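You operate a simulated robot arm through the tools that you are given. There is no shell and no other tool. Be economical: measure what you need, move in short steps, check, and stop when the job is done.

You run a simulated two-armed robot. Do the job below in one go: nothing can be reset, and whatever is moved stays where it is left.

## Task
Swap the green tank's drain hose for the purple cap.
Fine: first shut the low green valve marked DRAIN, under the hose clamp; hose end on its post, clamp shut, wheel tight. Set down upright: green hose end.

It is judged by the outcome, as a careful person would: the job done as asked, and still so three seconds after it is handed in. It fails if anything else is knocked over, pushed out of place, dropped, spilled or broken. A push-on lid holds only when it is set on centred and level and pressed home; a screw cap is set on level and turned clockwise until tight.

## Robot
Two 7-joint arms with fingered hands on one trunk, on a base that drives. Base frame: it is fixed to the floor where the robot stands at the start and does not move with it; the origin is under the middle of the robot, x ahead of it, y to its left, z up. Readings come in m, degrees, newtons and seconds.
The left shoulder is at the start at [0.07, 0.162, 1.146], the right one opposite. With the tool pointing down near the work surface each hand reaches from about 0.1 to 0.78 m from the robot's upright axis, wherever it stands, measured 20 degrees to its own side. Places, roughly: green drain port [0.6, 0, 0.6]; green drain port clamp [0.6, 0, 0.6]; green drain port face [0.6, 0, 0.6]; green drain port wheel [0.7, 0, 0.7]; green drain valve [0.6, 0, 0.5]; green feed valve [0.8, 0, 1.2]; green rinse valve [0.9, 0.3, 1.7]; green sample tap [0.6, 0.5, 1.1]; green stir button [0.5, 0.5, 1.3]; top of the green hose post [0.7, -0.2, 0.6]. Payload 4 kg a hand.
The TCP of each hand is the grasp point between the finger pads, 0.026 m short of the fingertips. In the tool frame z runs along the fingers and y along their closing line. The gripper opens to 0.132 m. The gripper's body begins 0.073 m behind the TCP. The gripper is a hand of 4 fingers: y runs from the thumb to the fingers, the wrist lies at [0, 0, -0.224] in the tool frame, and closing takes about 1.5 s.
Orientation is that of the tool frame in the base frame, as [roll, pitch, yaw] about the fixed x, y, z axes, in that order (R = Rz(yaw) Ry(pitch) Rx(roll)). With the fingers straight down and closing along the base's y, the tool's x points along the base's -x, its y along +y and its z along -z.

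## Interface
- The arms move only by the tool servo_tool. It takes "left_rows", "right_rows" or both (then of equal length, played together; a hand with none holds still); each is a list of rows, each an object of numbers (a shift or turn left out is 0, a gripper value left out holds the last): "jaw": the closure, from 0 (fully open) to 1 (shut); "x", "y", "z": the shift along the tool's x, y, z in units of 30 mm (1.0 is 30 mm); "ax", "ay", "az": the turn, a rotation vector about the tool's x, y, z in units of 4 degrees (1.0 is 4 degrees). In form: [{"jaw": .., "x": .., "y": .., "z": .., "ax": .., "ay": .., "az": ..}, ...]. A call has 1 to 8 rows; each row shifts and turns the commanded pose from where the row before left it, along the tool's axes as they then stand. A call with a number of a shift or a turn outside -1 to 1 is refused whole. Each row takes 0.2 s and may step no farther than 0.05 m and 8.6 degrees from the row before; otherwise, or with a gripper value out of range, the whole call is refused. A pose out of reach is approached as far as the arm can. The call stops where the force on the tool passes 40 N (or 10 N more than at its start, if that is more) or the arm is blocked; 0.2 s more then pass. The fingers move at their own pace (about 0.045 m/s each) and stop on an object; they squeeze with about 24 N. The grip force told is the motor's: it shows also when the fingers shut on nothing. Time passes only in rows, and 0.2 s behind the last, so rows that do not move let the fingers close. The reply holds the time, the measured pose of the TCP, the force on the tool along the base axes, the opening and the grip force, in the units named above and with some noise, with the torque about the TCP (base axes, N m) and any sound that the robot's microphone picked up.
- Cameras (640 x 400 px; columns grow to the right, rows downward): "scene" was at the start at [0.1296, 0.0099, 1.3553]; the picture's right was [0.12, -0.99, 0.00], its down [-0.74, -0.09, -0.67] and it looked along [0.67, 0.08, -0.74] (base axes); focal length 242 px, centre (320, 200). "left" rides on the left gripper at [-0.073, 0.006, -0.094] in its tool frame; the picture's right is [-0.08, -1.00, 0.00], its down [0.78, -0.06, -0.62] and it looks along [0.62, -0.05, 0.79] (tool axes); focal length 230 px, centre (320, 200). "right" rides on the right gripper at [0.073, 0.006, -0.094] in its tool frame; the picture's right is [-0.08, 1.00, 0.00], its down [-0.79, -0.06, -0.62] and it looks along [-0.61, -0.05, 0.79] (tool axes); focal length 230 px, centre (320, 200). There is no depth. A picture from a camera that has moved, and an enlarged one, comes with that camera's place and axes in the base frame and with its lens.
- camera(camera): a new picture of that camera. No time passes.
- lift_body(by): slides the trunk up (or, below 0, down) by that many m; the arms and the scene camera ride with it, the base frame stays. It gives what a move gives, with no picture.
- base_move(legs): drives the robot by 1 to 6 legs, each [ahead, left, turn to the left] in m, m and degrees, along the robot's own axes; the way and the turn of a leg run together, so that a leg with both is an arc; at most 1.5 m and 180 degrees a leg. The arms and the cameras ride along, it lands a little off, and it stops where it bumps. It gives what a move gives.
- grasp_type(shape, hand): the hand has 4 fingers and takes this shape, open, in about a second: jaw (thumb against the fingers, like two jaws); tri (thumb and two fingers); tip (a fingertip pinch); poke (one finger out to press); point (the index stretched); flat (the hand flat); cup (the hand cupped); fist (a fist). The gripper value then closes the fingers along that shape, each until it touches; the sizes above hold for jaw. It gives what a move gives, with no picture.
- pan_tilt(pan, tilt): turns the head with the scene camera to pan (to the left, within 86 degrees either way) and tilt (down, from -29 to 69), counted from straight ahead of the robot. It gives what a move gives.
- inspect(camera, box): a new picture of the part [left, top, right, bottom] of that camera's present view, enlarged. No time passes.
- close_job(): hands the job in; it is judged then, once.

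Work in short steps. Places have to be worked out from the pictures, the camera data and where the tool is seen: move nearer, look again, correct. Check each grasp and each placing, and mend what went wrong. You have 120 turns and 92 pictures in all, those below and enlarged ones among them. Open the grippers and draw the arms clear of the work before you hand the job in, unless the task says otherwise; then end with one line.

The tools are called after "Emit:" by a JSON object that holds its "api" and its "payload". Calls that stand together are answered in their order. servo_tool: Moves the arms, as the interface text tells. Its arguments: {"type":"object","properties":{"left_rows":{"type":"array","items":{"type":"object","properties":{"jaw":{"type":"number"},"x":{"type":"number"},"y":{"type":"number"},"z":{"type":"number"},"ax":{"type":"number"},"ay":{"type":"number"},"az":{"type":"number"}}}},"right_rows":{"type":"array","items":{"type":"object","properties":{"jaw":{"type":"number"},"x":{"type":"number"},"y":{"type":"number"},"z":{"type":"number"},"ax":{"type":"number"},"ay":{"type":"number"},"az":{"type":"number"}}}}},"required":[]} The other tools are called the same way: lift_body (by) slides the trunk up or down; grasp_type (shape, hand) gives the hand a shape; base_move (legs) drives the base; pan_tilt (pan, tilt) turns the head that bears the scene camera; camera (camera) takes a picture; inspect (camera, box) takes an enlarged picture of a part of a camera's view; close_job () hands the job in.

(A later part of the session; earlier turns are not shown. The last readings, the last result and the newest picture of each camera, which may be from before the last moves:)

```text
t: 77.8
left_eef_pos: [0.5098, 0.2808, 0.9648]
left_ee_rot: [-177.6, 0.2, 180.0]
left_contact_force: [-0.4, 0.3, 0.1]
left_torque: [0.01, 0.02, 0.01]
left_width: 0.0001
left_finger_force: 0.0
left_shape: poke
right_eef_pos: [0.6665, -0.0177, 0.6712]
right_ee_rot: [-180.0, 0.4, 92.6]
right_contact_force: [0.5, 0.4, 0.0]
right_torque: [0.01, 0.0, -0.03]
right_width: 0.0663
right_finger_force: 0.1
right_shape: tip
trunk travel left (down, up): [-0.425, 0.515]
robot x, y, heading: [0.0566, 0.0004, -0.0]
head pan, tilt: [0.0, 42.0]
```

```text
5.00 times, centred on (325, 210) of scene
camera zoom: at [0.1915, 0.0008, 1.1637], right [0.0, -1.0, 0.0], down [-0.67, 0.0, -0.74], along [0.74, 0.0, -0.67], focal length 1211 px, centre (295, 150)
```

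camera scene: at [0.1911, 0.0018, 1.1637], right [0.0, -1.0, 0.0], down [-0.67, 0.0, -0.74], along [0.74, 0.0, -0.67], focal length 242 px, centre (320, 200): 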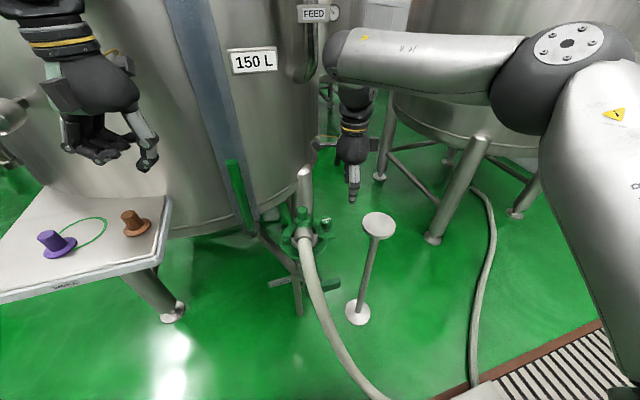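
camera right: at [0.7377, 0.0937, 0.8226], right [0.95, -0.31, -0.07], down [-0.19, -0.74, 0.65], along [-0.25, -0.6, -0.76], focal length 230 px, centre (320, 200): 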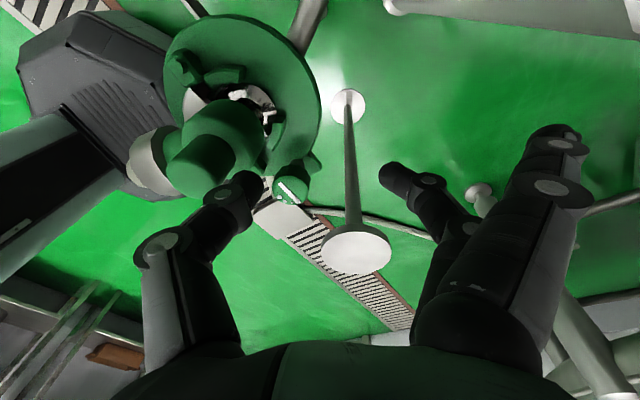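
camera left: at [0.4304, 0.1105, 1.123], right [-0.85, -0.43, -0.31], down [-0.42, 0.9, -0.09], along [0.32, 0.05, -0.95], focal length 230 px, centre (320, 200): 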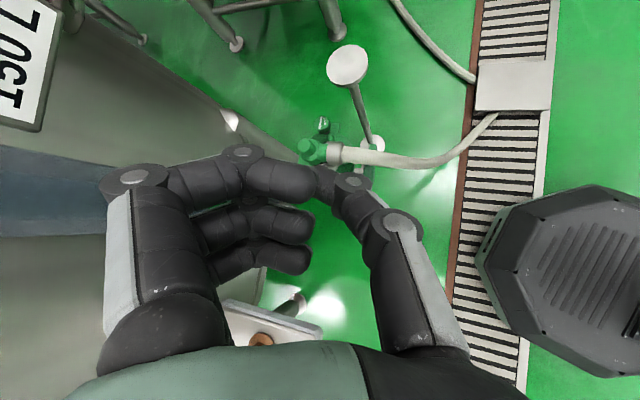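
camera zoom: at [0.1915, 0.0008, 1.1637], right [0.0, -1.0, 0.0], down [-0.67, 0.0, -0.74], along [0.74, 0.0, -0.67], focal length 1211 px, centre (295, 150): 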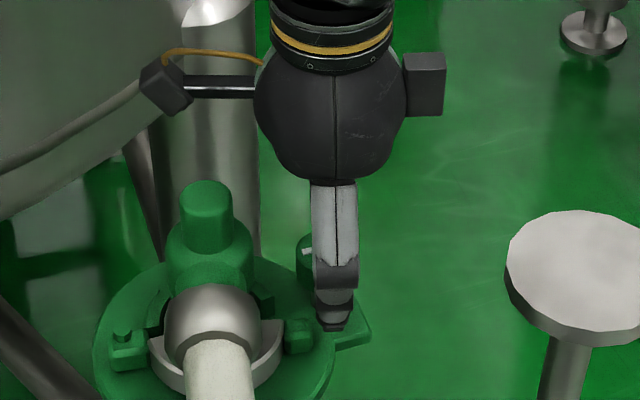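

The thumb is in line with the wheel. I close the pinch on it.

Emit:
{"api": "servo_tool", "payload": {"right_rows": [{"jaw": 1}, {}, {}, {}, {}, {}]}}

Emit:
{"api": "servo_tool", "payload": {"right_rows": [{"az": -1}, {"az": -1}, {"az": -1}, {"az": -1}, {"az": -1}, {"az": -1}, {"az": -1}, {"az": -1}]}}

Emit:
{"api": "inspect", "payload": {"camera": "scene", "box": [275, 170, 375, 250]}}

```text
t: 79.2
left_eef_pos: [0.5099, 0.281, 0.9639]
left_ee_rot: [-177.6, 0.1, 179.9]
left_contact_force: [-0.2, 0.2, 0.3]
left_torque: [-0.01, 0.0, 0.0]
left_width: 0.0
left_finger_force: 0.1
left_shape: poke
right_eef_pos: [0.6667, -0.0179, 0.6717]
right_ee_rot: [-179.9, 0.5, 92.6]
right_contact_force: [0.1, 0.3, -1.2]
right_torque: [-0.02, -0.04, 0.0]
right_width: 0.0268
right_finger_force: 24.2
right_shape: tip
trunk travel left (down, up): [-0.425, 0.515]
robot x, y, heading: [0.0602, 0.0045, -0.1]
head pan, tilt: [0.0, 42.0]
```

```text
t: 81.0
left_eef_pos: [0.5103, 0.282, 0.9649]
left_ee_rot: [-177.6, 0.2, 180.0]
left_contact_force: [0.0, 0.7, -0.2]
left_torque: [-0.02, 0.0, 0.0]
left_width: 0.0001
left_finger_force: 0.0
left_shape: poke
right_eef_pos: [0.6656, -0.0164, 0.6701]
right_ee_rot: [-179.7, 0.4, 124.7]
right_contact_force: [-0.1, 13.6, 1.8]
right_torque: [0.3, -0.15, -0.07]
right_width: 0.026
right_finger_force: 24.3
right_shape: tip
trunk travel left (down, up): [-0.425, 0.515]
robot x, y, heading: [0.0553, 0.0005, -0.0]
head pan, tilt: [0.0, 42.0]
```

```text
5.00 times, centred on (325, 210) of scene
camera zoom: at [0.1916, 0.0023, 1.1637], right [0.0, -1.0, 0.0], down [-0.67, 0.0, -0.74], along [0.74, 0.0, -0.67], focal length 1211 px, centre (295, 150)
```

zoom: 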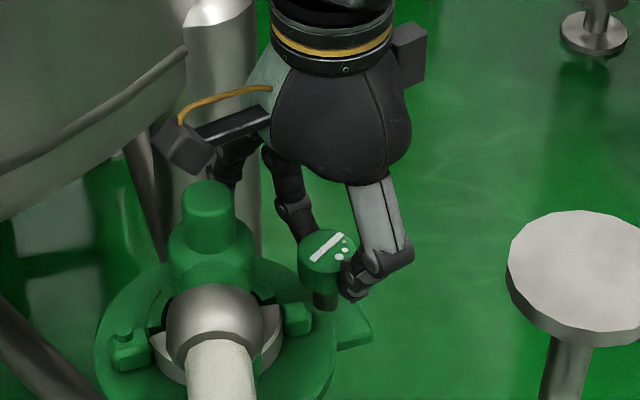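

The wheel turns (its mark rotated with the hand). I continue the stroke to about yaw 153° with a slight sideways relief.

Emit:
{"api": "servo_tool", "payload": {"right_rows": [{"az": -1, "x": 0.08, "y": 0.06}, {"az": -1}, {"az": -1}, {"az": -1}, {"az": -1}, {"az": -1}, {"az": -1}]}}

Emit:
{"api": "inspect", "payload": {"camera": "scene", "box": [275, 170, 375, 250]}}

```text
t: 82.6
left_eef_pos: [0.5105, 0.2829, 0.9643]
left_ee_rot: [-177.6, 0.2, -180.0]
left_contact_force: [0.2, 0.5, 0.5]
left_torque: [0.0, 0.01, 0.01]
left_width: 0.0
left_finger_force: 0.1
left_shape: poke
right_eef_pos: [0.6655, -0.0145, 0.6709]
right_ee_rot: [-179.5, 0.1, 152.7]
right_contact_force: [-3.8, 11.0, 0.0]
right_torque: [0.31, -0.07, -0.05]
right_width: 0.0264
right_finger_force: 24.1
right_shape: tip
trunk travel left (down, up): [-0.425, 0.515]
robot x, y, heading: [0.0592, 0.0018, -0.2]
head pan, tilt: [0.0, 42.0]
```

```text
5.00 times, centred on (325, 210) of scene
camera zoom: at [0.1914, 0.002, 1.1636], right [0.0, -1.0, 0.0], down [-0.67, 0.0, -0.74], along [0.74, 0.0, -0.67], focal length 1211 px, centre (295, 150)
```

zoom: 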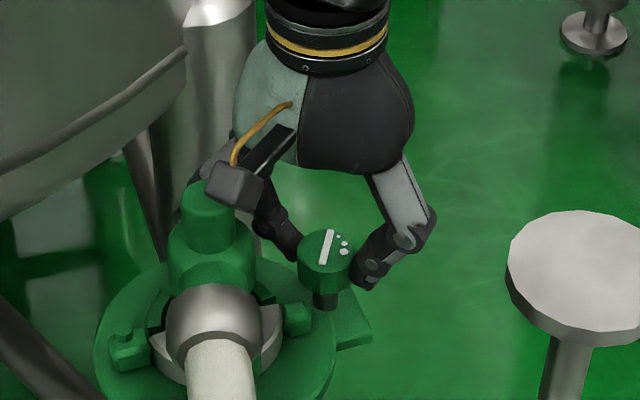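

It turned 60° easily. I release, swing the open hand back to yaw ~77°, regrip and turn again.

Emit:
{"api": "servo_tool", "payload": {"right_rows": [{"jaw": 0.55}, {}, {}, {"az": 1}, {"az": 1}, {"az": 1}, {"az": 1}, {"az": 1}]}}

Emit:
{"api": "servo_tool", "payload": {"right_rows": [{"az": 1}, {"az": 1}, {"az": 1}, {"az": 1}, {"az": 1}, {"az": 1}, {"az": 1}, {"az": 1}]}}

Emit:
{"api": "servo_tool", "payload": {"right_rows": [{"az": 1}, {"az": 1}, {"az": 1}, {"az": 1}, {"az": 1}, {"jaw": 1}, {}, {}]}}

Emit:
{"api": "servo_tool", "payload": {"right_rows": [{}, {}, {"az": -1}, {"az": -1}, {"az": -1}, {"az": -1}, {"az": -1}, {"az": -1}]}}

Emit:
{"api": "servo_tool", "payload": {"right_rows": [{"az": -1}, {"az": -1}, {"az": -1}, {"az": -1}, {"az": -1}, {"az": -1}, {"az": -1}, {"az": -1}]}}

Emit:
{"api": "servo_tool", "payload": {"right_rows": [{"az": -1}, {"az": -1}, {"az": -1}, {"az": -1}]}}

Emit:
{"api": "inspect", "payload": {"camera": "scene", "box": [275, 170, 375, 250]}}

```text
t: 84.4
left_eef_pos: [0.511, 0.2812, 0.9638]
left_ee_rot: [-177.6, 0.2, 180.0]
left_contact_force: [0.3, 0.0, 0.0]
left_torque: [0.03, 0.01, 0.05]
left_width: 0.0
left_finger_force: 0.0
left_shape: poke
right_eef_pos: [0.6663, -0.0158, 0.671]
right_ee_rot: [-179.7, 0.4, 132.5]
right_contact_force: [-0.4, 0.2, 0.0]
right_torque: [0.02, 0.03, 0.0]
right_width: 0.0586
right_finger_force: 0.0
right_shape: tip
trunk travel left (down, up): [-0.425, 0.515]
robot x, y, heading: [0.0574, -0.0017, -0.2]
head pan, tilt: [0.0, 42.0]
```

```text
t: 86.2
left_eef_pos: [0.51, 0.2799, 0.9651]
left_ee_rot: [-177.6, 0.1, -180.0]
left_contact_force: [-0.2, -0.5, 0.1]
left_torque: [-0.01, 0.0, -0.02]
left_width: 0.0001
left_finger_force: 0.1
left_shape: poke
right_eef_pos: [0.6675, -0.0154, 0.6707]
right_ee_rot: [-179.9, 0.3, 100.5]
right_contact_force: [-0.6, -0.1, 0.6]
right_torque: [0.01, -0.02, 0.04]
right_width: 0.0586
right_finger_force: 0.1
right_shape: tip
trunk travel left (down, up): [-0.425, 0.515]
robot x, y, heading: [0.0541, -0.0003, 0.1]
head pan, tilt: [0.0, 42.0]
```

```text
t: 88.0
left_eef_pos: [0.5101, 0.2798, 0.9638]
left_ee_rot: [-177.6, 0.1, 180.0]
left_contact_force: [0.5, -0.5, -1.0]
left_torque: [0.01, -0.02, -0.02]
left_width: 0.0
left_finger_force: 0.0
left_shape: poke
right_eef_pos: [0.6658, -0.0149, 0.6709]
right_ee_rot: [179.9, 0.5, 80.7]
right_contact_force: [-0.2, 0.1, -1.6]
right_torque: [-0.03, -0.03, 0.01]
right_width: 0.0268
right_finger_force: 24.0
right_shape: tip
trunk travel left (down, up): [-0.425, 0.515]
robot x, y, heading: [0.0555, -0.0014, 0.4]
head pan, tilt: [0.0, 42.0]
```

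```text
t: 89.8
left_eef_pos: [0.5105, 0.2805, 0.9642]
left_ee_rot: [-177.6, 0.1, 180.0]
left_contact_force: [-0.9, 0.1, -0.1]
left_torque: [-0.03, 0.02, 0.01]
left_width: 0.0
left_finger_force: 0.1
left_shape: poke
right_eef_pos: [0.666, -0.0141, 0.6704]
right_ee_rot: [-179.8, 0.4, 104.7]
right_contact_force: [-2.5, 6.2, -4.4]
right_torque: [0.16, 0.03, -0.04]
right_width: 0.0267
right_finger_force: 24.1
right_shape: tip
trunk travel left (down, up): [-0.425, 0.515]
robot x, y, heading: [0.054, -0.0007, 0.0]
head pan, tilt: [0.0, 42.0]
```

```text
t: 91.6
left_eef_pos: [0.5094, 0.2823, 0.9649]
left_ee_rot: [-177.5, 0.2, -180.0]
left_contact_force: [0.4, 0.1, -0.6]
left_torque: [0.02, 0.01, 0.0]
left_width: 0.0003
left_finger_force: 0.1
left_shape: poke
right_eef_pos: [0.6655, -0.0138, 0.6706]
right_ee_rot: [-179.6, 0.3, 136.7]
right_contact_force: [-13.7, 17.7, -6.0]
right_torque: [0.4, 0.17, -0.09]
right_width: 0.0263
right_finger_force: 23.9
right_shape: tip
trunk travel left (down, up): [-0.425, 0.515]
robot x, y, heading: [0.0546, 0.0017, 0.2]
head pan, tilt: [0.0, 42.0]
```

```text
t: 92.6
left_eef_pos: [0.5089, 0.2828, 0.9655]
left_ee_rot: [-177.5, 0.2, -180.0]
left_contact_force: [0.3, -0.5, -0.1]
left_torque: [0.0, -0.02, -0.01]
left_width: 0.0
left_finger_force: 0.1
left_shape: poke
right_eef_pos: [0.6642, -0.0138, 0.6712]
right_ee_rot: [-179.5, 0.1, 152.8]
right_contact_force: [-17.7, 17.4, -6.1]
right_torque: [0.41, 0.25, -0.09]
right_width: 0.0252
right_finger_force: 23.7
right_shape: tip
trunk travel left (down, up): [-0.425, 0.515]
robot x, y, heading: [0.0573, -0.0023, 0.1]
head pan, tilt: [0.0, 42.0]
```

```text
5.00 times, centred on (325, 210) of scene
camera zoom: at [0.1905, 0.0025, 1.1638], right [0.0, -1.0, 0.0], down [-0.67, 0.0, -0.74], along [0.74, 0.0, -0.67], focal length 1211 px, centre (295, 150)
```

zoom: 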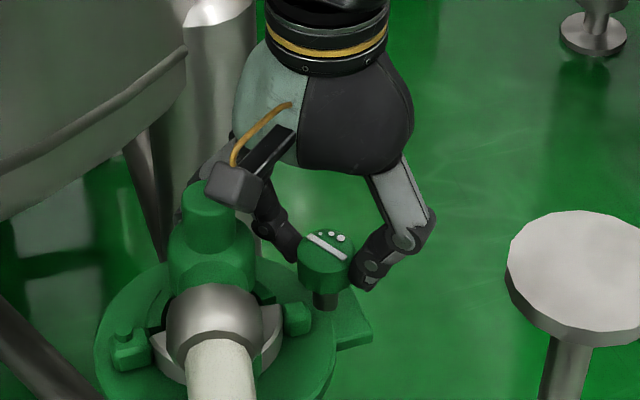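

The wheel has turned about 130° in all with low torque. The side force suggests the wheel centre is a few mm nearer, so I shift slightly, and run two more strokes.

Emit:
{"api": "servo_tool", "payload": {"right_rows": [{"jaw": 0.55}, {}, {"x": 0.13, "y": -0.06}, {"az": 1}, {"az": 1}, {"az": 1}, {"az": 1}, {"az": 1}]}}

Emit:
{"api": "servo_tool", "payload": {"right_rows": [{"az": 1}, {"az": 1}, {"az": 1}, {"az": 1}, {"az": 1}, {"az": 1}, {"az": 1}, {"az": 1}]}}

Emit:
{"api": "servo_tool", "payload": {"right_rows": [{"az": 1}, {"az": 1}, {"az": 1}, {"az": 1}, {"az": 1}, {"jaw": 1}, {}, {}]}}

Emit:
{"api": "servo_tool", "payload": {"right_rows": [{}, {}, {"az": -1}, {"az": -1}, {"az": -1}, {"az": -1}, {"az": -1}, {"az": -1}]}}

Emit:
{"api": "servo_tool", "payload": {"right_rows": [{"az": -1}, {"az": -1}, {"az": -1}, {"az": -1}, {"az": -1}, {"az": -1}, {"az": -1}, {"az": -1}]}}

Emit:
{"api": "servo_tool", "payload": {"right_rows": [{"az": -1}, {"az": -1}, {"az": -1}, {"az": -1}, {"jaw": 0.55}, {}, {}, {"az": 1}]}}

Emit:
{"api": "servo_tool", "payload": {"right_rows": [{"az": 1}, {"az": 1}, {"az": 1}, {"az": 1}, {"az": 1}, {"az": 1}, {"az": 1}, {"az": 1}]}}

Emit:
{"api": "servo_tool", "payload": {"right_rows": [{"az": 1}, {"az": 1}, {"az": 1}, {"az": 1}, {"az": 1}, {"az": 1}, {"az": 1}, {"az": 1}]}}

Emit:
{"api": "servo_tool", "payload": {"right_rows": [{"az": 1}, {"jaw": 1}, {}, {}, {}, {}, {"az": -1}, {"az": -1}]}}

Emit:
{"api": "servo_tool", "payload": {"right_rows": [{"az": -1}, {"az": -1}, {"az": -1}, {"az": -1}, {"az": -1}, {"az": -1}, {"az": -1}, {"az": -1}]}}

Emit:
{"api": "servo_tool", "payload": {"right_rows": [{"az": -1}, {"az": -1}, {"az": -1}, {"az": -1}, {"az": -1}, {"az": -1}, {"az": -1}, {"az": -1}]}}

Emit:
{"api": "inspect", "payload": {"camera": "scene", "box": [275, 170, 375, 250]}}

```text
t: 94.4
left_eef_pos: [0.5098, 0.2803, 0.9655]
left_ee_rot: [-177.6, 0.3, -179.9]
left_contact_force: [-0.7, 1.3, 0.9]
left_torque: [0.01, 0.01, -0.01]
left_width: 0.0
left_finger_force: 0.0
left_shape: poke
right_eef_pos: [0.6614, -0.0147, 0.6705]
right_ee_rot: [-179.6, 0.3, 132.5]
right_contact_force: [-0.5, -0.6, 0.2]
right_torque: [-0.04, 0.01, 0.04]
right_width: 0.0587
right_finger_force: 0.0
right_shape: tip
trunk travel left (down, up): [-0.425, 0.515]
robot x, y, heading: [0.0572, -0.0008, 0.1]
head pan, tilt: [0.0, 42.0]
```

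```text
t: 96.2
left_eef_pos: [0.5099, 0.2801, 0.9636]
left_ee_rot: [-177.6, 0.2, -180.0]
left_contact_force: [-0.1, 0.1, 1.2]
left_torque: [0.01, -0.01, -0.01]
left_width: 0.0
left_finger_force: 0.1
left_shape: poke
right_eef_pos: [0.6611, -0.0149, 0.6713]
right_ee_rot: [-180.0, 0.4, 100.5]
right_contact_force: [0.3, 0.9, 0.1]
right_torque: [0.01, -0.01, 0.01]
right_width: 0.0585
right_finger_force: 0.0
right_shape: tip
trunk travel left (down, up): [-0.425, 0.515]
robot x, y, heading: [0.0582, -0.0046, -0.2]
head pan, tilt: [0.0, 42.0]
```

```text
t: 98.0
left_eef_pos: [0.5097, 0.2819, 0.9645]
left_ee_rot: [-177.6, 0.2, 179.9]
left_contact_force: [0.8, 0.6, -0.1]
left_torque: [0.01, -0.03, -0.02]
left_width: 0.0002
left_finger_force: 0.1
left_shape: poke
right_eef_pos: [0.6621, -0.0149, 0.6699]
right_ee_rot: [-180.0, 0.6, 80.5]
right_contact_force: [0.3, -0.3, -2.5]
right_torque: [-0.02, -0.02, -0.01]
right_width: 0.0269
right_finger_force: 24.1
right_shape: tip
trunk travel left (down, up): [-0.425, 0.515]
robot x, y, heading: [0.0567, 0.0032, 0.2]
head pan, tilt: [0.0, 42.0]
```

```text
t: 99.8
left_eef_pos: [0.5103, 0.2798, 0.9649]
left_ee_rot: [-177.6, 0.1, 179.9]
left_contact_force: [-0.5, -0.1, -0.2]
left_torque: [-0.01, 0.04, 0.02]
left_width: 0.0001
left_finger_force: 0.1
left_shape: poke
right_eef_pos: [0.6629, -0.0143, 0.6699]
right_ee_rot: [-179.8, 0.3, 104.6]
right_contact_force: [-0.9, 1.4, -3.8]
right_torque: [0.01, -0.03, -0.71]
right_width: 0.0273
right_finger_force: 24.2
right_shape: tip
trunk travel left (down, up): [-0.425, 0.515]
robot x, y, heading: [0.0544, 0.0024, 0.1]
head pan, tilt: [0.0, 42.0]
```

```text
t: 101.6
left_eef_pos: [0.511, 0.2799, 0.9645]
left_ee_rot: [-177.8, 0.1, 180.0]
left_contact_force: [-0.8, 0.3, 0.8]
left_torque: [0.01, 0.03, 0.01]
left_width: 0.0
left_finger_force: 0.0
left_shape: poke
right_eef_pos: [0.6643, -0.0178, 0.6713]
right_ee_rot: [-179.6, 0.5, 136.6]
right_contact_force: [2.5, -1.2, -1.9]
right_torque: [-0.08, -0.1, -0.25]
right_width: 0.0267
right_finger_force: 24.3
right_shape: tip
trunk travel left (down, up): [-0.425, 0.515]
robot x, y, heading: [0.0546, -0.0028, 0.5]
head pan, tilt: [0.0, 42.0]
```

```text
t: 103.4
left_eef_pos: [0.5102, 0.2817, 0.9644]
left_ee_rot: [-177.7, 0.2, 179.9]
left_contact_force: [0.2, -0.7, 0.4]
left_torque: [0.01, 0.01, 0.02]
left_width: 0.0001
left_finger_force: 0.0
left_shape: poke
right_eef_pos: [0.6611, -0.0142, 0.6707]
right_ee_rot: [-179.6, 0.2, 148.6]
right_contact_force: [-0.6, -0.2, 0.1]
right_torque: [-0.01, -0.02, -0.01]
right_width: 0.0586
right_finger_force: 0.0
right_shape: tip
trunk travel left (down, up): [-0.425, 0.515]
robot x, y, heading: [0.06, -0.0016, 0.0]
head pan, tilt: [0.0, 42.0]
```

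```text
t: 105.2
left_eef_pos: [0.5105, 0.2815, 0.9636]
left_ee_rot: [-177.6, 0.2, -180.0]
left_contact_force: [0.6, -0.5, 0.2]
left_torque: [0.01, 0.0, 0.0]
left_width: 0.0
left_finger_force: 0.1
left_shape: poke
right_eef_pos: [0.6616, -0.0158, 0.6701]
right_ee_rot: [-179.7, 0.3, 116.5]
right_contact_force: [0.3, 0.6, -0.1]
right_torque: [-0.04, 0.0, 0.0]
right_width: 0.0588
right_finger_force: 0.0
right_shape: tip
trunk travel left (down, up): [-0.425, 0.515]
robot x, y, heading: [0.0568, 0.0022, 0.2]
head pan, tilt: [0.0, 42.0]
```

```text
t: 107.0
left_eef_pos: [0.5092, 0.2811, 0.9651]
left_ee_rot: [-177.6, 0.2, -180.0]
left_contact_force: [0.0, -0.4, 0.3]
left_torque: [-0.04, 0.04, 0.03]
left_width: 0.0001
left_finger_force: 0.0
left_shape: poke
right_eef_pos: [0.6609, -0.0153, 0.6702]
right_ee_rot: [180.0, 0.6, 84.6]
right_contact_force: [0.7, -0.2, -0.5]
right_torque: [-0.04, 0.01, 0.05]
right_width: 0.0586
right_finger_force: 0.0
right_shape: tip
trunk travel left (down, up): [-0.425, 0.515]
robot x, y, heading: [0.0545, -0.0021, 0.0]
head pan, tilt: [0.0, 42.0]
```

```text
t: 108.8
left_eef_pos: [0.5114, 0.2801, 0.9641]
left_ee_rot: [-177.6, 0.0, -180.0]
left_contact_force: [-0.1, 0.4, -0.2]
left_torque: [0.07, -0.02, -0.02]
left_width: 0.0
left_finger_force: 0.1
left_shape: poke
right_eef_pos: [0.6619, -0.0154, 0.6704]
right_ee_rot: [-179.9, 0.5, 88.6]
right_contact_force: [0.3, 0.5, -3.6]
right_torque: [-0.01, -0.01, -0.4]
right_width: 0.0271
right_finger_force: 23.8
right_shape: tip
trunk travel left (down, up): [-0.425, 0.515]
robot x, y, heading: [0.058, -0.0018, 0.1]
head pan, tilt: [0.0, 42.0]
```

```text
t: 110.6
left_eef_pos: [0.5092, 0.2801, 0.9632]
left_ee_rot: [-177.6, 0.2, -180.0]
left_contact_force: [-0.2, -0.5, -0.5]
left_torque: [0.03, 0.0, 0.05]
left_width: 0.0
left_finger_force: 0.1
left_shape: poke
right_eef_pos: [0.6615, -0.0151, 0.6717]
right_ee_rot: [-179.7, 0.4, 120.7]
right_contact_force: [-3.8, 8.4, -4.0]
right_torque: [0.14, 0.05, -0.31]
right_width: 0.0268
right_finger_force: 24.5
right_shape: tip
trunk travel left (down, up): [-0.425, 0.515]
robot x, y, heading: [0.0635, 0.0014, -0.1]
head pan, tilt: [0.0, 42.0]
```

```text
t: 112.4
left_eef_pos: [0.513, 0.2804, 0.9644]
left_ee_rot: [-177.6, 0.1, -179.9]
left_contact_force: [-0.3, -0.5, 0.4]
left_torque: [-0.04, 0.01, 0.01]
left_width: 0.0
left_finger_force: 0.1
left_shape: poke
right_eef_pos: [0.6629, -0.0175, 0.6709]
right_ee_rot: [-179.6, 0.2, 152.6]
right_contact_force: [18.5, -10.1, 1.8]
right_torque: [-0.12, -0.3, -0.3]
right_width: 0.0269
right_finger_force: 24.6
right_shape: tip
trunk travel left (down, up): [-0.425, 0.515]
robot x, y, heading: [0.0589, 0.0016, 0.2]
head pan, tilt: [0.0, 42.0]
```

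```text
5.00 times, centred on (325, 210) of scene
camera zoom: at [0.1935, -0.0003, 1.1635], right [0.0, -1.0, 0.0], down [-0.67, 0.0, -0.74], along [0.74, 0.0, -0.67], focal length 1211 px, centre (295, 150)
```

zoom: 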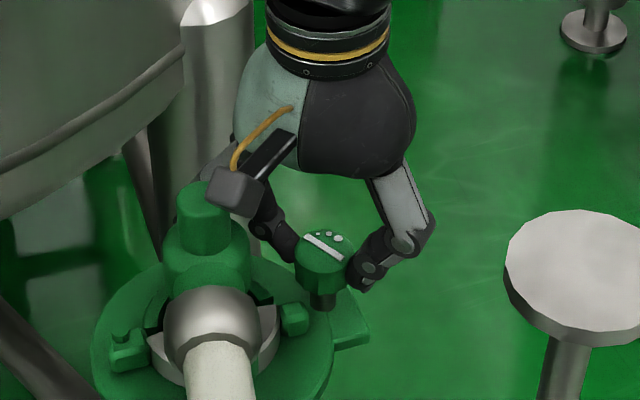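

The resistance rose to 0.7 N·m and the mark stopped where it was after stroke two, so the wheel is at its open stop. I release and lift, moving off to the right, then look at the clamp again.

Emit:
{"api": "servo_tool", "payload": {"right_rows": [{"jaw": 0.4}, {}, {}, {"z": -1}, {"z": -1}, {"z": -1, "y": -0.5}, {"z": -0.8, "y": -1}, {"y": -1}]}}

Emit:
{"api": "inspect", "payload": {"camera": "scene", "box": [275, 190, 355, 255]}}

Emit:
{"api": "camera", "payload": {"camera": "right"}}

```text
t: 114.2
left_eef_pos: [0.5114, 0.2783, 0.9646]
left_ee_rot: [-177.7, 0.2, -179.9]
left_contact_force: [0.1, 0.1, 0.6]
left_torque: [0.0, -0.01, -0.01]
left_width: 0.0001
left_finger_force: 0.1
left_shape: poke
right_eef_pos: [0.6264, -0.0813, 0.7835]
right_ee_rot: [-179.6, 0.2, 152.6]
right_contact_force: [-0.2, 0.5, 0.4]
right_torque: [0.0, -0.04, 0.0]
right_width: 0.0789
right_finger_force: 0.1
right_shape: tip
trunk travel left (down, up): [-0.425, 0.515]
robot x, y, heading: [0.058, 0.003, 0.2]
head pan, tilt: [0.0, 42.0]
```

```text
6.15 times, centred on (315, 222) of scene
camera zoom: at [0.1918, -0.0002, 1.1636], right [0.0, -1.0, 0.0], down [-0.67, 0.0, -0.74], along [0.74, 0.0, -0.67], focal length 1490 px, centre (351, 62)
```

zoom: 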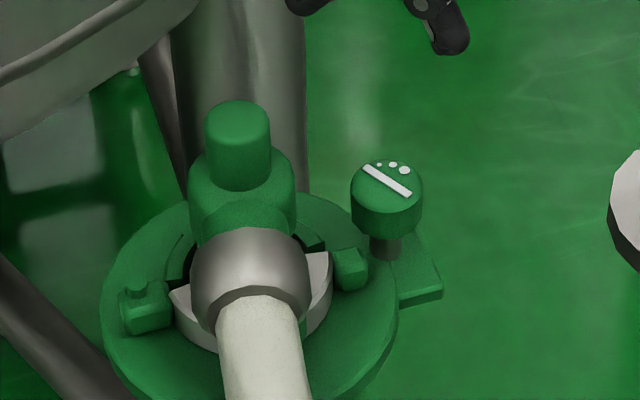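

```text
29 pictures are left
camera right: at [0.5648, -0.0425, 0.8775], right [0.53, 0.85, -0.01], down [0.67, -0.41, 0.62], along [0.52, -0.33, -0.78], focal length 230 px, centre (320, 200)
```

right: 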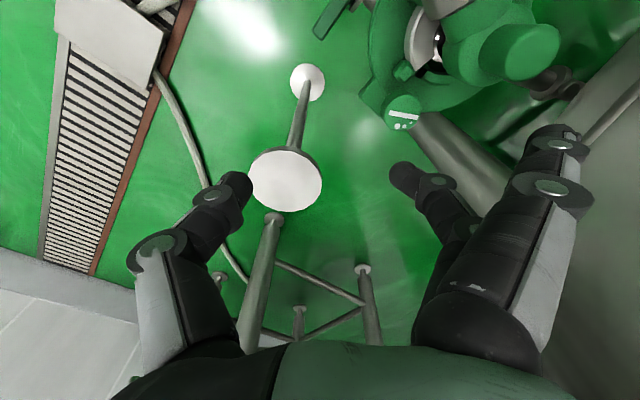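

The front half-jaw's grip post (≈(0.595, 0.035)) sits right under the hose, so the elbow must be swivelled aside first. I change the right hand to jaw and bring it over the elbow's top knob (≈(0.641, 0.049)), which I also need to lift the hose later.

Emit:
{"api": "grasp_type", "payload": {"hand": "right", "shape": "jaw"}}

Emit:
{"api": "servo_tool", "payload": {"right_rows": [{"z": -1, "jaw": 0.4}, {"x": 0.31, "y": 0.81}, {"x": 0.31, "y": 0.81}, {"x": 0.31, "y": 0.81}, {"x": 0.31, "y": 0.81}, {"x": 0.31, "y": 0.83}, {"az": -1}, {"az": -1}]}}

Emit:
{"api": "camera", "payload": {"camera": "right"}}

```text
t: 115.1
left_eef_pos: [0.5102, 0.2796, 0.9654]
left_ee_rot: [-177.6, 0.2, -180.0]
left_contact_force: [0.4, 0.2, 0.9]
left_torque: [0.03, 0.01, -0.01]
left_width: 0.0002
left_finger_force: 0.0
left_shape: poke
right_eef_pos: [0.628, -0.0812, 0.783]
right_ee_rot: [-179.6, 0.2, 152.6]
right_contact_force: [0.2, -0.4, 0.1]
right_torque: [0.02, -0.02, 0.01]
right_width: 0.1319
right_finger_force: 0.0
right_shape: jaw
trunk travel left (down, up): [-0.425, 0.515]
robot x, y, heading: [0.0582, -0.0006, 0.1]
head pan, tilt: [0.0, 42.0]
```

```text
t: 116.9
left_eef_pos: [0.5108, 0.2807, 0.9642]
left_ee_rot: [-177.5, 0.2, -180.0]
left_contact_force: [-0.4, 0.1, 0.6]
left_torque: [0.02, 0.0, 0.01]
left_width: 0.0001
left_finger_force: 0.1
left_shape: poke
right_eef_pos: [0.6426, 0.0502, 0.8143]
right_ee_rot: [-179.6, 0.2, 160.6]
right_contact_force: [0.2, 0.7, 0.1]
right_torque: [-0.01, 0.0, -0.02]
right_width: 0.0799
right_finger_force: 0.0
right_shape: jaw
trunk travel left (down, up): [-0.425, 0.515]
robot x, y, heading: [0.056, 0.0004, 0.2]
head pan, tilt: [0.0, 42.0]
```

```text
28 pictures are left
camera right: at [0.5753, 0.0804, 0.908], right [0.4, 0.91, -0.01], down [0.72, -0.31, 0.62], along [0.56, -0.26, -0.79], focal length 230 px, centre (320, 200)
```

right: 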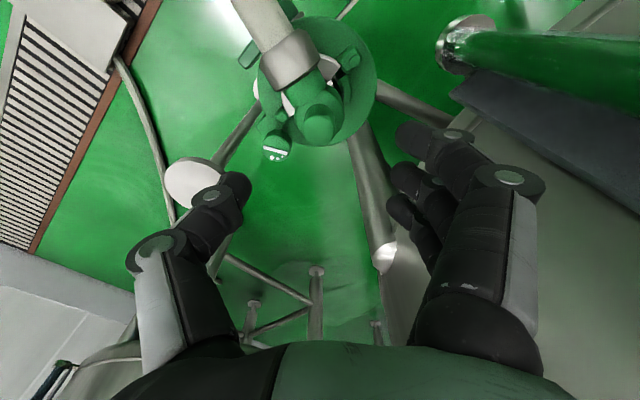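

The knob's top is seen at about (0.636, 0.048). I correct slightly, descend onto it, and close.

Emit:
{"api": "servo_tool", "payload": {"right_rows": [{"x": 0.17, "y": -0.13}, {"z": 0.8}, {"z": 0.8}, {"z": 0.8}, {"z": 0.8}, {"jaw": 1}, {}, {}]}}

Emit:
{"api": "servo_tool", "payload": {"right_rows": [{}, {}]}}

Emit:
{"api": "inspect", "payload": {"camera": "scene", "box": [265, 160, 365, 255]}}

```text
t: 118.7
left_eef_pos: [0.5108, 0.2813, 0.9647]
left_ee_rot: [-177.6, 0.2, 180.0]
left_contact_force: [-0.1, 0.2, -0.2]
left_torque: [-0.01, -0.02, -0.02]
left_width: 0.0
left_finger_force: 0.0
left_shape: poke
right_eef_pos: [0.6349, 0.0476, 0.718]
right_ee_rot: [-179.5, 0.2, 160.6]
right_contact_force: [0.1, 1.2, 1.0]
right_torque: [0.04, 0.0, 0.02]
right_width: 0.0297
right_finger_force: 0.1
right_shape: jaw
trunk travel left (down, up): [-0.425, 0.515]
robot x, y, heading: [0.0539, -0.0006, 0.0]
head pan, tilt: [0.0, 42.0]
```

```text
t: 119.3
left_eef_pos: [0.5097, 0.28, 0.9647]
left_ee_rot: [-177.6, 0.2, -179.9]
left_contact_force: [-0.7, 0.2, 0.3]
left_torque: [0.02, -0.05, -0.01]
left_width: 0.0
left_finger_force: 0.2
left_shape: poke
right_eef_pos: [0.6354, 0.0473, 0.719]
right_ee_rot: [-179.7, 0.2, 160.6]
right_contact_force: [0.5, 1.9, 6.3]
right_torque: [0.12, -0.05, 0.02]
right_width: 0.0232
right_finger_force: 24.1
right_shape: jaw
trunk travel left (down, up): [-0.425, 0.515]
robot x, y, heading: [0.053, 0.0019, -0.0]
head pan, tilt: [0.0, 42.0]
```

```text
4.21 times, centred on (315, 208) of scene
camera zoom: at [0.1912, 0.0011, 1.1638], right [0.0, -1.0, 0.0], down [-0.67, 0.0, -0.74], along [0.74, 0.0, -0.67], focal length 1020 px, centre (341, 168)
```

zoom: 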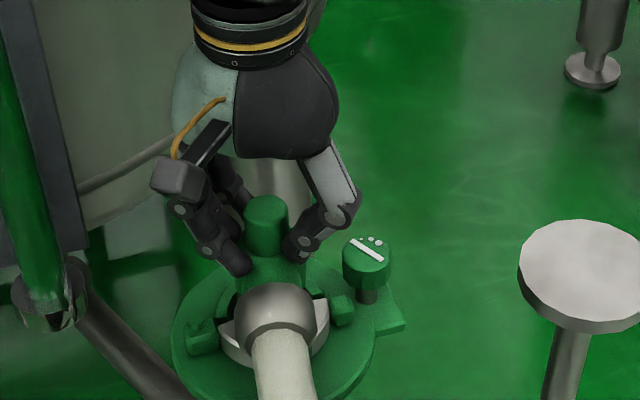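

The knob is gripped. I swivel the elbow clockwise (hose toward the left) by about 44° to free the space above the grip post.

Emit:
{"api": "servo_tool", "payload": {"right_rows": [{"az": 1}, {"az": 1}, {"az": 1}, {"az": 1}, {"az": 1}, {"az": 1}, {"az": 1}, {"az": 1}]}}

Emit:
{"api": "servo_tool", "payload": {"right_rows": [{"az": 1}, {"az": 1}, {"az": 1}, {"az": 1}]}}

Emit:
{"api": "inspect", "payload": {"camera": "scene", "box": [265, 170, 365, 265]}}

```text
t: 121.1
left_eef_pos: [0.5086, 0.2806, 0.9646]
left_ee_rot: [-177.6, 0.3, 179.9]
left_contact_force: [-0.3, -0.4, -0.5]
left_torque: [0.0, 0.02, 0.02]
left_width: 0.0
left_finger_force: 0.0
left_shape: poke
right_eef_pos: [0.636, 0.0469, 0.7185]
right_ee_rot: [-179.8, 0.4, 128.5]
right_contact_force: [-0.6, 6.1, 6.3]
right_torque: [0.31, -0.03, 0.1]
right_width: 0.023
right_finger_force: 23.7
right_shape: jaw
trunk travel left (down, up): [-0.425, 0.515]
robot x, y, heading: [0.0566, 0.0039, 0.1]
head pan, tilt: [0.0, 42.0]
```

```text
t: 122.1
left_eef_pos: [0.5107, 0.2809, 0.9648]
left_ee_rot: [-177.6, 0.2, 179.9]
left_contact_force: [-0.6, 0.2, -0.1]
left_torque: [0.0, 0.04, -0.02]
left_width: 0.0002
left_finger_force: 0.0
left_shape: poke
right_eef_pos: [0.6358, 0.0475, 0.7195]
right_ee_rot: [-179.9, 0.4, 112.5]
right_contact_force: [-0.9, 6.8, 8.4]
right_torque: [0.36, -0.01, 0.21]
right_width: 0.0229
right_finger_force: 24.3
right_shape: jaw
trunk travel left (down, up): [-0.425, 0.515]
robot x, y, heading: [0.0532, 0.0034, 0.0]
head pan, tilt: [0.0, 42.0]
```

```text
4.21 times, centred on (315, 218) of scene
camera zoom: at [0.1909, 0.0015, 1.1638], right [0.0, -1.0, 0.0], down [-0.67, 0.0, -0.74], along [0.74, 0.0, -0.67], focal length 1020 px, centre (341, 126)
```

zoom: 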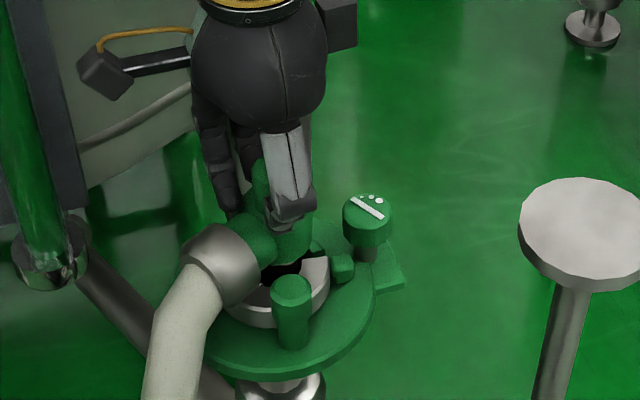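

The front grip post is now visible at about (0.593, 0.032). I swivel about 28° more for finger clearance, then release and lift to see whether the elbow stays there.

Emit:
{"api": "servo_tool", "payload": {"right_rows": [{"az": 1}, {"az": 1}, {"az": 1}, {"az": 1}, {"az": 1}, {"az": 1}, {"az": 1}]}}

Emit:
{"api": "servo_tool", "payload": {"right_rows": [{"jaw": 0.5}, {}, {}, {}, {"z": -1}, {"z": -1}, {"z": -1}]}}

Emit:
{"api": "inspect", "payload": {"camera": "scene", "box": [265, 170, 365, 265]}}

```text
t: 123.7
left_eef_pos: [0.5095, 0.2814, 0.9654]
left_ee_rot: [-177.6, 0.3, -179.9]
left_contact_force: [-0.3, 0.0, 0.8]
left_torque: [-0.05, -0.01, 0.0]
left_width: 0.0002
left_finger_force: 0.0
left_shape: poke
right_eef_pos: [0.6354, 0.0472, 0.72]
right_ee_rot: [179.8, 0.4, 84.6]
right_contact_force: [-1.6, 5.6, 9.9]
right_torque: [0.2, 0.22, 0.23]
right_width: 0.0228
right_finger_force: 24.3
right_shape: jaw
trunk travel left (down, up): [-0.425, 0.515]
robot x, y, heading: [0.0599, 0.0035, 0.1]
head pan, tilt: [0.0, 42.0]
```

```text
t: 125.3
left_eef_pos: [0.5097, 0.2814, 0.9651]
left_ee_rot: [-177.6, 0.2, -180.0]
left_contact_force: [0.5, 0.2, 1.4]
left_torque: [-0.02, 0.01, 0.0]
left_width: 0.0
left_finger_force: 0.1
left_shape: poke
right_eef_pos: [0.6353, 0.0488, 0.8063]
right_ee_rot: [179.8, 0.5, 84.6]
right_contact_force: [-1.2, 0.7, -0.2]
right_torque: [-0.01, -0.01, -0.02]
right_width: 0.0653
right_finger_force: 0.1
right_shape: jaw
trunk travel left (down, up): [-0.425, 0.515]
robot x, y, heading: [0.0547, 0.0018, 0.2]
head pan, tilt: [0.0, 42.0]
```

```text
4.21 times, centred on (315, 218) of scene
camera zoom: at [0.1909, 0.0012, 1.1637], right [0.0, -1.0, 0.0], down [-0.67, 0.0, -0.74], along [0.74, 0.0, -0.67], focal length 1020 px, centre (341, 126)
```

zoom: 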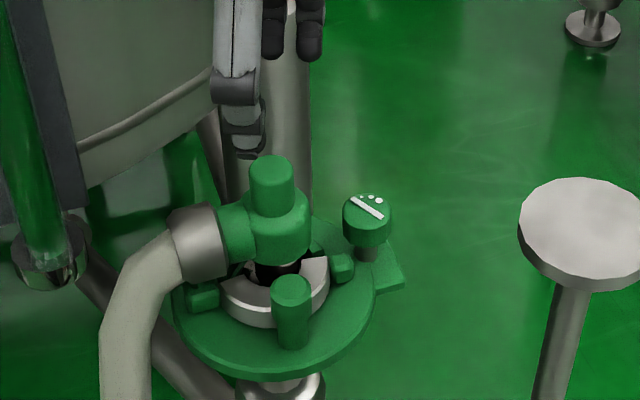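

The elbow stays swivelled to the left and the grip post is clear. I turn the hand to yaw ≈160°, set the opening, and come down onto the post's top.

Emit:
{"api": "servo_tool", "payload": {"right_rows": [{"az": -1, "jaw": 0.55}, {"az": -1}, {"az": -1}, {"az": -1}, {"az": -1}, {"az": -1}, {"az": -1}, {"az": -1}]}}

Emit:
{"api": "servo_tool", "payload": {"right_rows": [{"az": -1}, {"az": -1}, {"az": -1}, {"az": -1}, {"az": -1}, {"az": -1}, {"az": -1}, {"az": -1}]}}

Emit:
{"api": "servo_tool", "payload": {"right_rows": [{"az": -1}, {"az": -1}, {"az": -1}, {"x": 0.58, "y": -0.5}, {"x": 0.57, "y": -0.5}, {}, {"z": 0.9}, {"z": 0.9}]}}

Emit:
{"api": "inspect", "payload": {"camera": "scene", "box": [265, 170, 365, 265]}}

Emit:
{"api": "camera", "payload": {"camera": "right"}}

```text
t: 127.1
left_eef_pos: [0.5099, 0.2804, 0.9644]
left_ee_rot: [-177.7, 0.1, 180.0]
left_contact_force: [0.2, -0.1, -0.4]
left_torque: [0.02, -0.01, 0.01]
left_width: 0.0
left_finger_force: 0.0
left_shape: poke
right_eef_pos: [0.6356, 0.0463, 0.8084]
right_ee_rot: [-179.8, 0.4, 116.7]
right_contact_force: [-1.0, 0.0, -0.9]
right_torque: [0.01, 0.0, -0.03]
right_width: 0.0599
right_finger_force: 0.0
right_shape: jaw
trunk travel left (down, up): [-0.425, 0.515]
robot x, y, heading: [0.058, -0.0023, 0.2]
head pan, tilt: [0.0, 42.0]
```

```text
t: 128.9
left_eef_pos: [0.5105, 0.2799, 0.9643]
left_ee_rot: [-177.5, 0.2, 180.0]
left_contact_force: [0.6, -0.6, -0.5]
left_torque: [0.03, 0.04, -0.02]
left_width: 0.0001
left_finger_force: 0.2
left_shape: poke
right_eef_pos: [0.6361, 0.0467, 0.8082]
right_ee_rot: [-179.6, 0.1, 148.7]
right_contact_force: [-0.8, -0.2, -0.3]
right_torque: [0.0, -0.01, 0.02]
right_width: 0.0604
right_finger_force: 0.1
right_shape: jaw
trunk travel left (down, up): [-0.425, 0.515]
robot x, y, heading: [0.059, 0.0004, 0.1]
head pan, tilt: [0.0, 42.0]
```

```text
t: 130.7
left_eef_pos: [0.5118, 0.2809, 0.9638]
left_ee_rot: [-177.7, 0.0, -180.0]
left_contact_force: [0.0, -1.0, 1.1]
left_torque: [0.04, 0.0, 0.0]
left_width: 0.0001
left_finger_force: 0.0
left_shape: poke
right_eef_pos: [0.5927, 0.0299, 0.7563]
right_ee_rot: [-179.6, 0.2, 160.6]
right_contact_force: [0.7, 0.5, 0.1]
right_torque: [-0.03, 0.01, -0.03]
right_width: 0.0602
right_finger_force: 0.0
right_shape: jaw
trunk travel left (down, up): [-0.425, 0.515]
robot x, y, heading: [0.0551, -0.0002, 0.1]
head pan, tilt: [0.0, 42.0]
```

```text
4.21 times, centred on (315, 218) of scene
camera zoom: at [0.1921, 0.0009, 1.1636], right [0.0, -1.0, 0.0], down [-0.67, 0.0, -0.74], along [0.74, 0.0, -0.67], focal length 1020 px, centre (341, 126)
```

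zoom: 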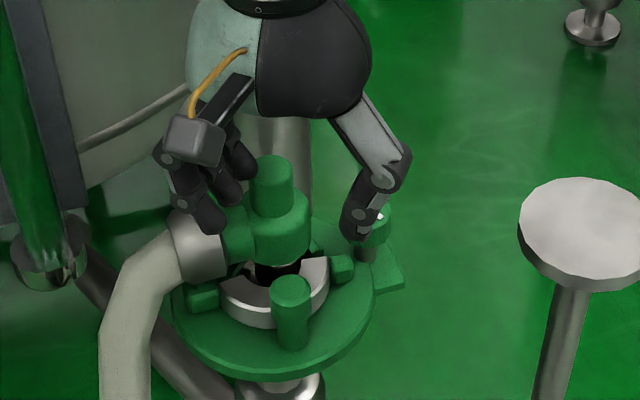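

```text
23 pictures are left
camera right: at [0.5269, 0.061, 0.8491], right [0.4, 0.91, -0.01], down [0.72, -0.31, 0.62], along [0.56, -0.26, -0.79], focal length 230 px, centre (320, 200)
```

right: 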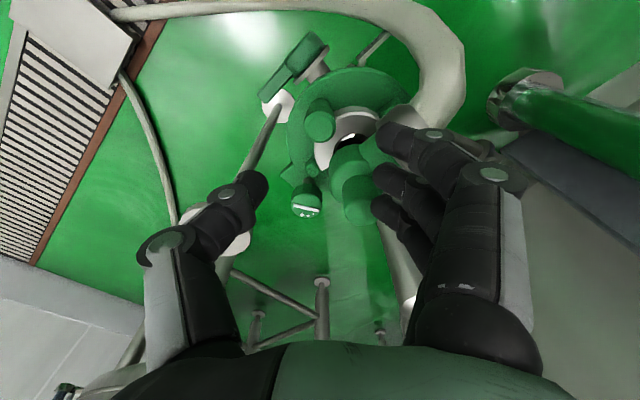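

With this yaw the inner finger would hit the hub. I raise a little and rotate the hand counter-clockwise to about yaw 240°, so the fingers come in front of the post and only the thumb behind it.

Emit:
{"api": "servo_tool", "payload": {"right_rows": [{"z": -0.7}, {"az": -1}, {"az": -1}, {"az": -1}, {"az": -1}, {"az": -1}, {"az": -1}, {"az": -1}]}}

Emit:
{"api": "servo_tool", "payload": {"right_rows": [{"az": -1}, {"az": -1}, {"az": -1}, {"az": -1}, {"az": -1}, {"az": -1}, {"az": -1}, {"az": -1}]}}

Emit:
{"api": "servo_tool", "payload": {"right_rows": [{"az": -1}, {"az": -1}, {"az": -1}, {"az": -1}, {"az": -1}, {"jaw": 0.65}, {}]}}

Emit:
{"api": "inspect", "payload": {"camera": "scene", "box": [265, 170, 365, 265]}}

```text
t: 132.5
left_eef_pos: [0.5109, 0.2795, 0.9647]
left_ee_rot: [-177.5, 0.3, -180.0]
left_contact_force: [-0.8, -1.1, 0.3]
left_torque: [-0.01, 0.0, -0.01]
left_width: 0.0001
left_finger_force: 0.1
left_shape: poke
right_eef_pos: [0.5942, 0.0295, 0.7754]
right_ee_rot: [-179.5, -0.1, -171.3]
right_contact_force: [0.0, 0.0, -0.1]
right_torque: [0.01, -0.02, -0.01]
right_width: 0.0601
right_finger_force: 0.1
right_shape: jaw
trunk travel left (down, up): [-0.425, 0.515]
robot x, y, heading: [0.0556, 0.0012, 0.2]
head pan, tilt: [0.0, 42.0]
```

```text
t: 134.3
left_eef_pos: [0.5095, 0.2808, 0.9658]
left_ee_rot: [-177.6, 0.2, -179.9]
left_contact_force: [0.2, 0.7, 0.1]
left_torque: [0.0, -0.03, 0.02]
left_width: 0.0
left_finger_force: 0.0
left_shape: poke
right_eef_pos: [0.5945, 0.0283, 0.7757]
right_ee_rot: [-179.6, -0.3, -139.2]
right_contact_force: [0.0, -0.4, 0.4]
right_torque: [-0.01, 0.01, 0.01]
right_width: 0.0602
right_finger_force: 0.0
right_shape: jaw
trunk travel left (down, up): [-0.425, 0.515]
robot x, y, heading: [0.0546, 0.0002, -0.0]
head pan, tilt: [0.0, 42.0]
```

```text
t: 135.9
left_eef_pos: [0.5094, 0.2813, 0.9637]
left_ee_rot: [-177.6, 0.2, -180.0]
left_contact_force: [-0.8, -0.5, 0.3]
left_torque: [-0.01, 0.01, 0.0]
left_width: 0.0
left_finger_force: 0.1
left_shape: poke
right_eef_pos: [0.5939, 0.0308, 0.7749]
right_ee_rot: [-179.8, -0.5, -119.4]
right_contact_force: [-0.3, 0.6, 0.5]
right_torque: [0.03, 0.0, 0.03]
right_width: 0.0468
right_finger_force: 0.1
right_shape: jaw
trunk travel left (down, up): [-0.425, 0.515]
robot x, y, heading: [0.0601, 0.0033, -0.0]
head pan, tilt: [0.0, 42.0]
```

```text
4.21 times, centred on (315, 218) of scene
camera zoom: at [0.1917, 0.0008, 1.1636], right [0.0, -1.0, 0.0], down [-0.67, 0.0, -0.74], along [0.74, 0.0, -0.67], focal length 1020 px, centre (341, 126)
```

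zoom: 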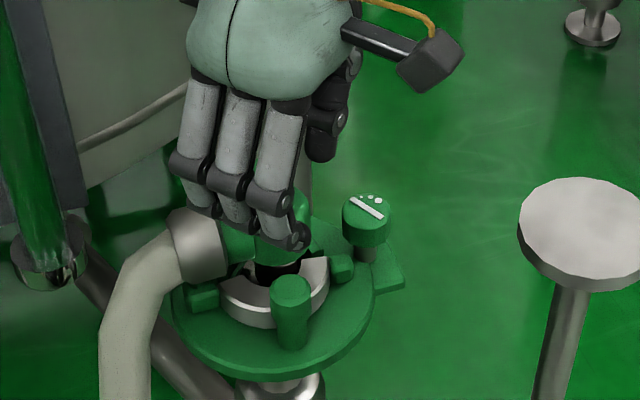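

The wrist reaches this yaw. I descend onto the post's top and close.

Emit:
{"api": "servo_tool", "payload": {"right_rows": [{"z": 0.9, "x": 0.04, "y": 0.05}, {"z": 0.9}, {"z": 0.9}, {"z": 0.8}, {"jaw": 1}, {}, {}, {}]}}

Emit:
{"api": "inspect", "payload": {"camera": "scene", "box": [265, 170, 365, 265]}}

```text
t: 137.7
left_eef_pos: [0.5104, 0.2807, 0.9641]
left_ee_rot: [-177.6, 0.1, 180.0]
left_contact_force: [0.1, 0.2, -0.3]
left_torque: [0.01, 0.02, 0.01]
left_width: 0.0
left_finger_force: 0.1
left_shape: poke
right_eef_pos: [0.5927, 0.0267, 0.6674]
right_ee_rot: [-179.8, -0.5, -119.4]
right_contact_force: [0.6, -1.2, -2.7]
right_torque: [0.05, 0.08, -0.04]
right_width: 0.0028
right_finger_force: 23.9
right_shape: jaw
trunk travel left (down, up): [-0.425, 0.515]
robot x, y, heading: [0.0616, 0.0018, -0.1]
head pan, tilt: [0.0, 42.0]
```

```text
4.21 times, centred on (315, 218) of scene
camera zoom: at [0.1922, 0.0007, 1.1635], right [0.0, -1.0, 0.0], down [-0.67, 0.0, -0.74], along [0.74, 0.0, -0.67], focal length 1020 px, centre (341, 126)
```

zoom: 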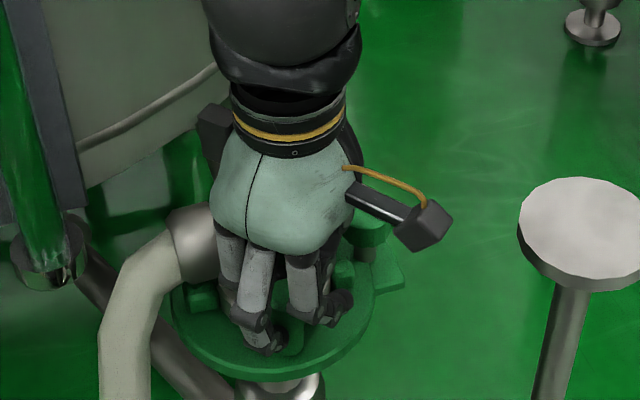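

The width reads 3 mm, so the post is not properly pinched; the tips were probably too high and slightly off. I open, lean the hand back 10° away from the knob, go ~9 mm lower with a small correction, and close again.

Emit:
{"api": "servo_tool", "payload": {"right_rows": [{"jaw": 0.62}, {}, {}, {"ax": 0.87, "ay": -0.5, "y": 0.22}, {"ax": 0.87, "ay": -0.5}, {"ax": 0.43, "ay": -0.25}, {"z": 0.3}, {}]}}

Emit:
{"api": "inspect", "payload": {"camera": "scene", "box": [280, 200, 350, 265]}}

Emit:
{"api": "inspect", "payload": {"camera": "right", "box": [200, 20, 480, 220]}}

```text
t: 139.5
left_eef_pos: [0.5092, 0.2811, 0.9641]
left_ee_rot: [-177.6, 0.2, 179.9]
left_contact_force: [-0.4, -0.2, -0.6]
left_torque: [-0.03, 0.02, -0.01]
left_width: 0.0003
left_finger_force: 0.0
left_shape: poke
right_eef_pos: [0.5873, 0.0324, 0.6622]
right_ee_rot: [-171.0, 4.7, -118.9]
right_contact_force: [-0.2, -0.4, 4.1]
right_torque: [-0.09, -0.17, -0.02]
right_width: 0.0498
right_finger_force: 0.0
right_shape: jaw
trunk travel left (down, up): [-0.425, 0.515]
robot x, y, heading: [0.0564, -0.0011, 0.1]
head pan, tilt: [0.0, 42.0]
```

```text
6.15 times, centred on (315, 232) of scene
camera zoom: at [0.1912, 0.0009, 1.1638], right [0.0, -1.0, 0.0], down [-0.67, 0.0, -0.74], along [0.74, 0.0, -0.67], focal length 1490 px, centre (351, 0)
```

zoom: 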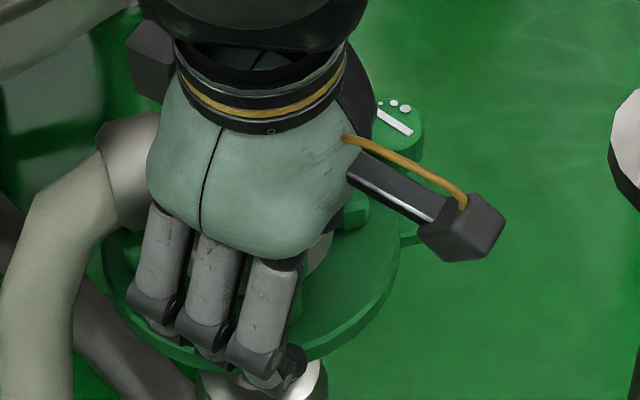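

```text
2.00 times, centred on (340, 120) of right
camera zoom: at [0.5308, -0.0292, 0.7475], right [-0.82, 0.56, -0.15], down [0.32, 0.66, 0.68], along [0.48, 0.51, -0.72], focal length 460 px, centre (280, 360)
```

zoom: 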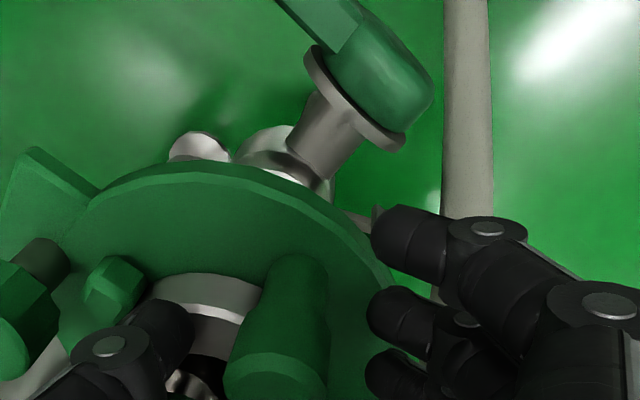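

From the wrist camera the post stands between the thumb and fingers. I close.

Emit:
{"api": "servo_tool", "payload": {"right_rows": [{"jaw": 1}, {}, {}, {}, {}, {}]}}

Emit:
{"api": "inspect", "payload": {"camera": "right", "box": [200, 20, 480, 220]}}

```text
t: 140.9
left_eef_pos: [0.5092, 0.2804, 0.9643]
left_ee_rot: [-177.6, 0.3, -180.0]
left_contact_force: [0.0, 0.1, 0.8]
left_torque: [0.03, 0.0, -0.03]
left_width: 0.0
left_finger_force: 0.1
left_shape: poke
right_eef_pos: [0.5849, 0.0321, 0.6617]
right_ee_rot: [-171.1, 4.5, -118.9]
right_contact_force: [-6.9, 2.6, 10.9]
right_torque: [0.08, 0.04, 0.41]
right_width: 0.0162
right_finger_force: 23.8
right_shape: jaw
trunk travel left (down, up): [-0.425, 0.515]
robot x, y, heading: [0.0558, 0.0008, 0.1]
head pan, tilt: [0.0, 42.0]
```

```text
2.00 times, centred on (340, 120) of right
camera zoom: at [0.5297, -0.0286, 0.7481], right [-0.82, 0.55, -0.15], down [0.32, 0.66, 0.68], along [0.47, 0.51, -0.72], focal length 460 px, centre (280, 360)
```

zoom: 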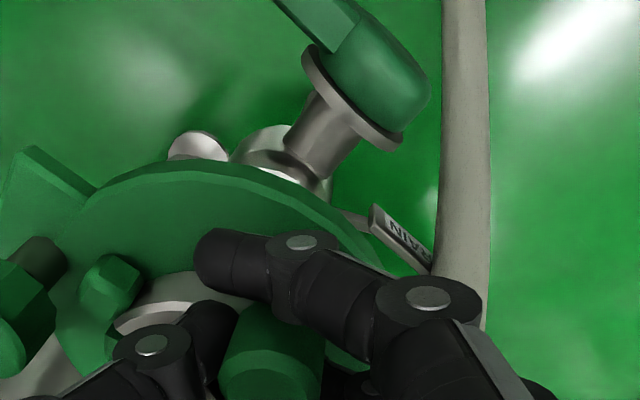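

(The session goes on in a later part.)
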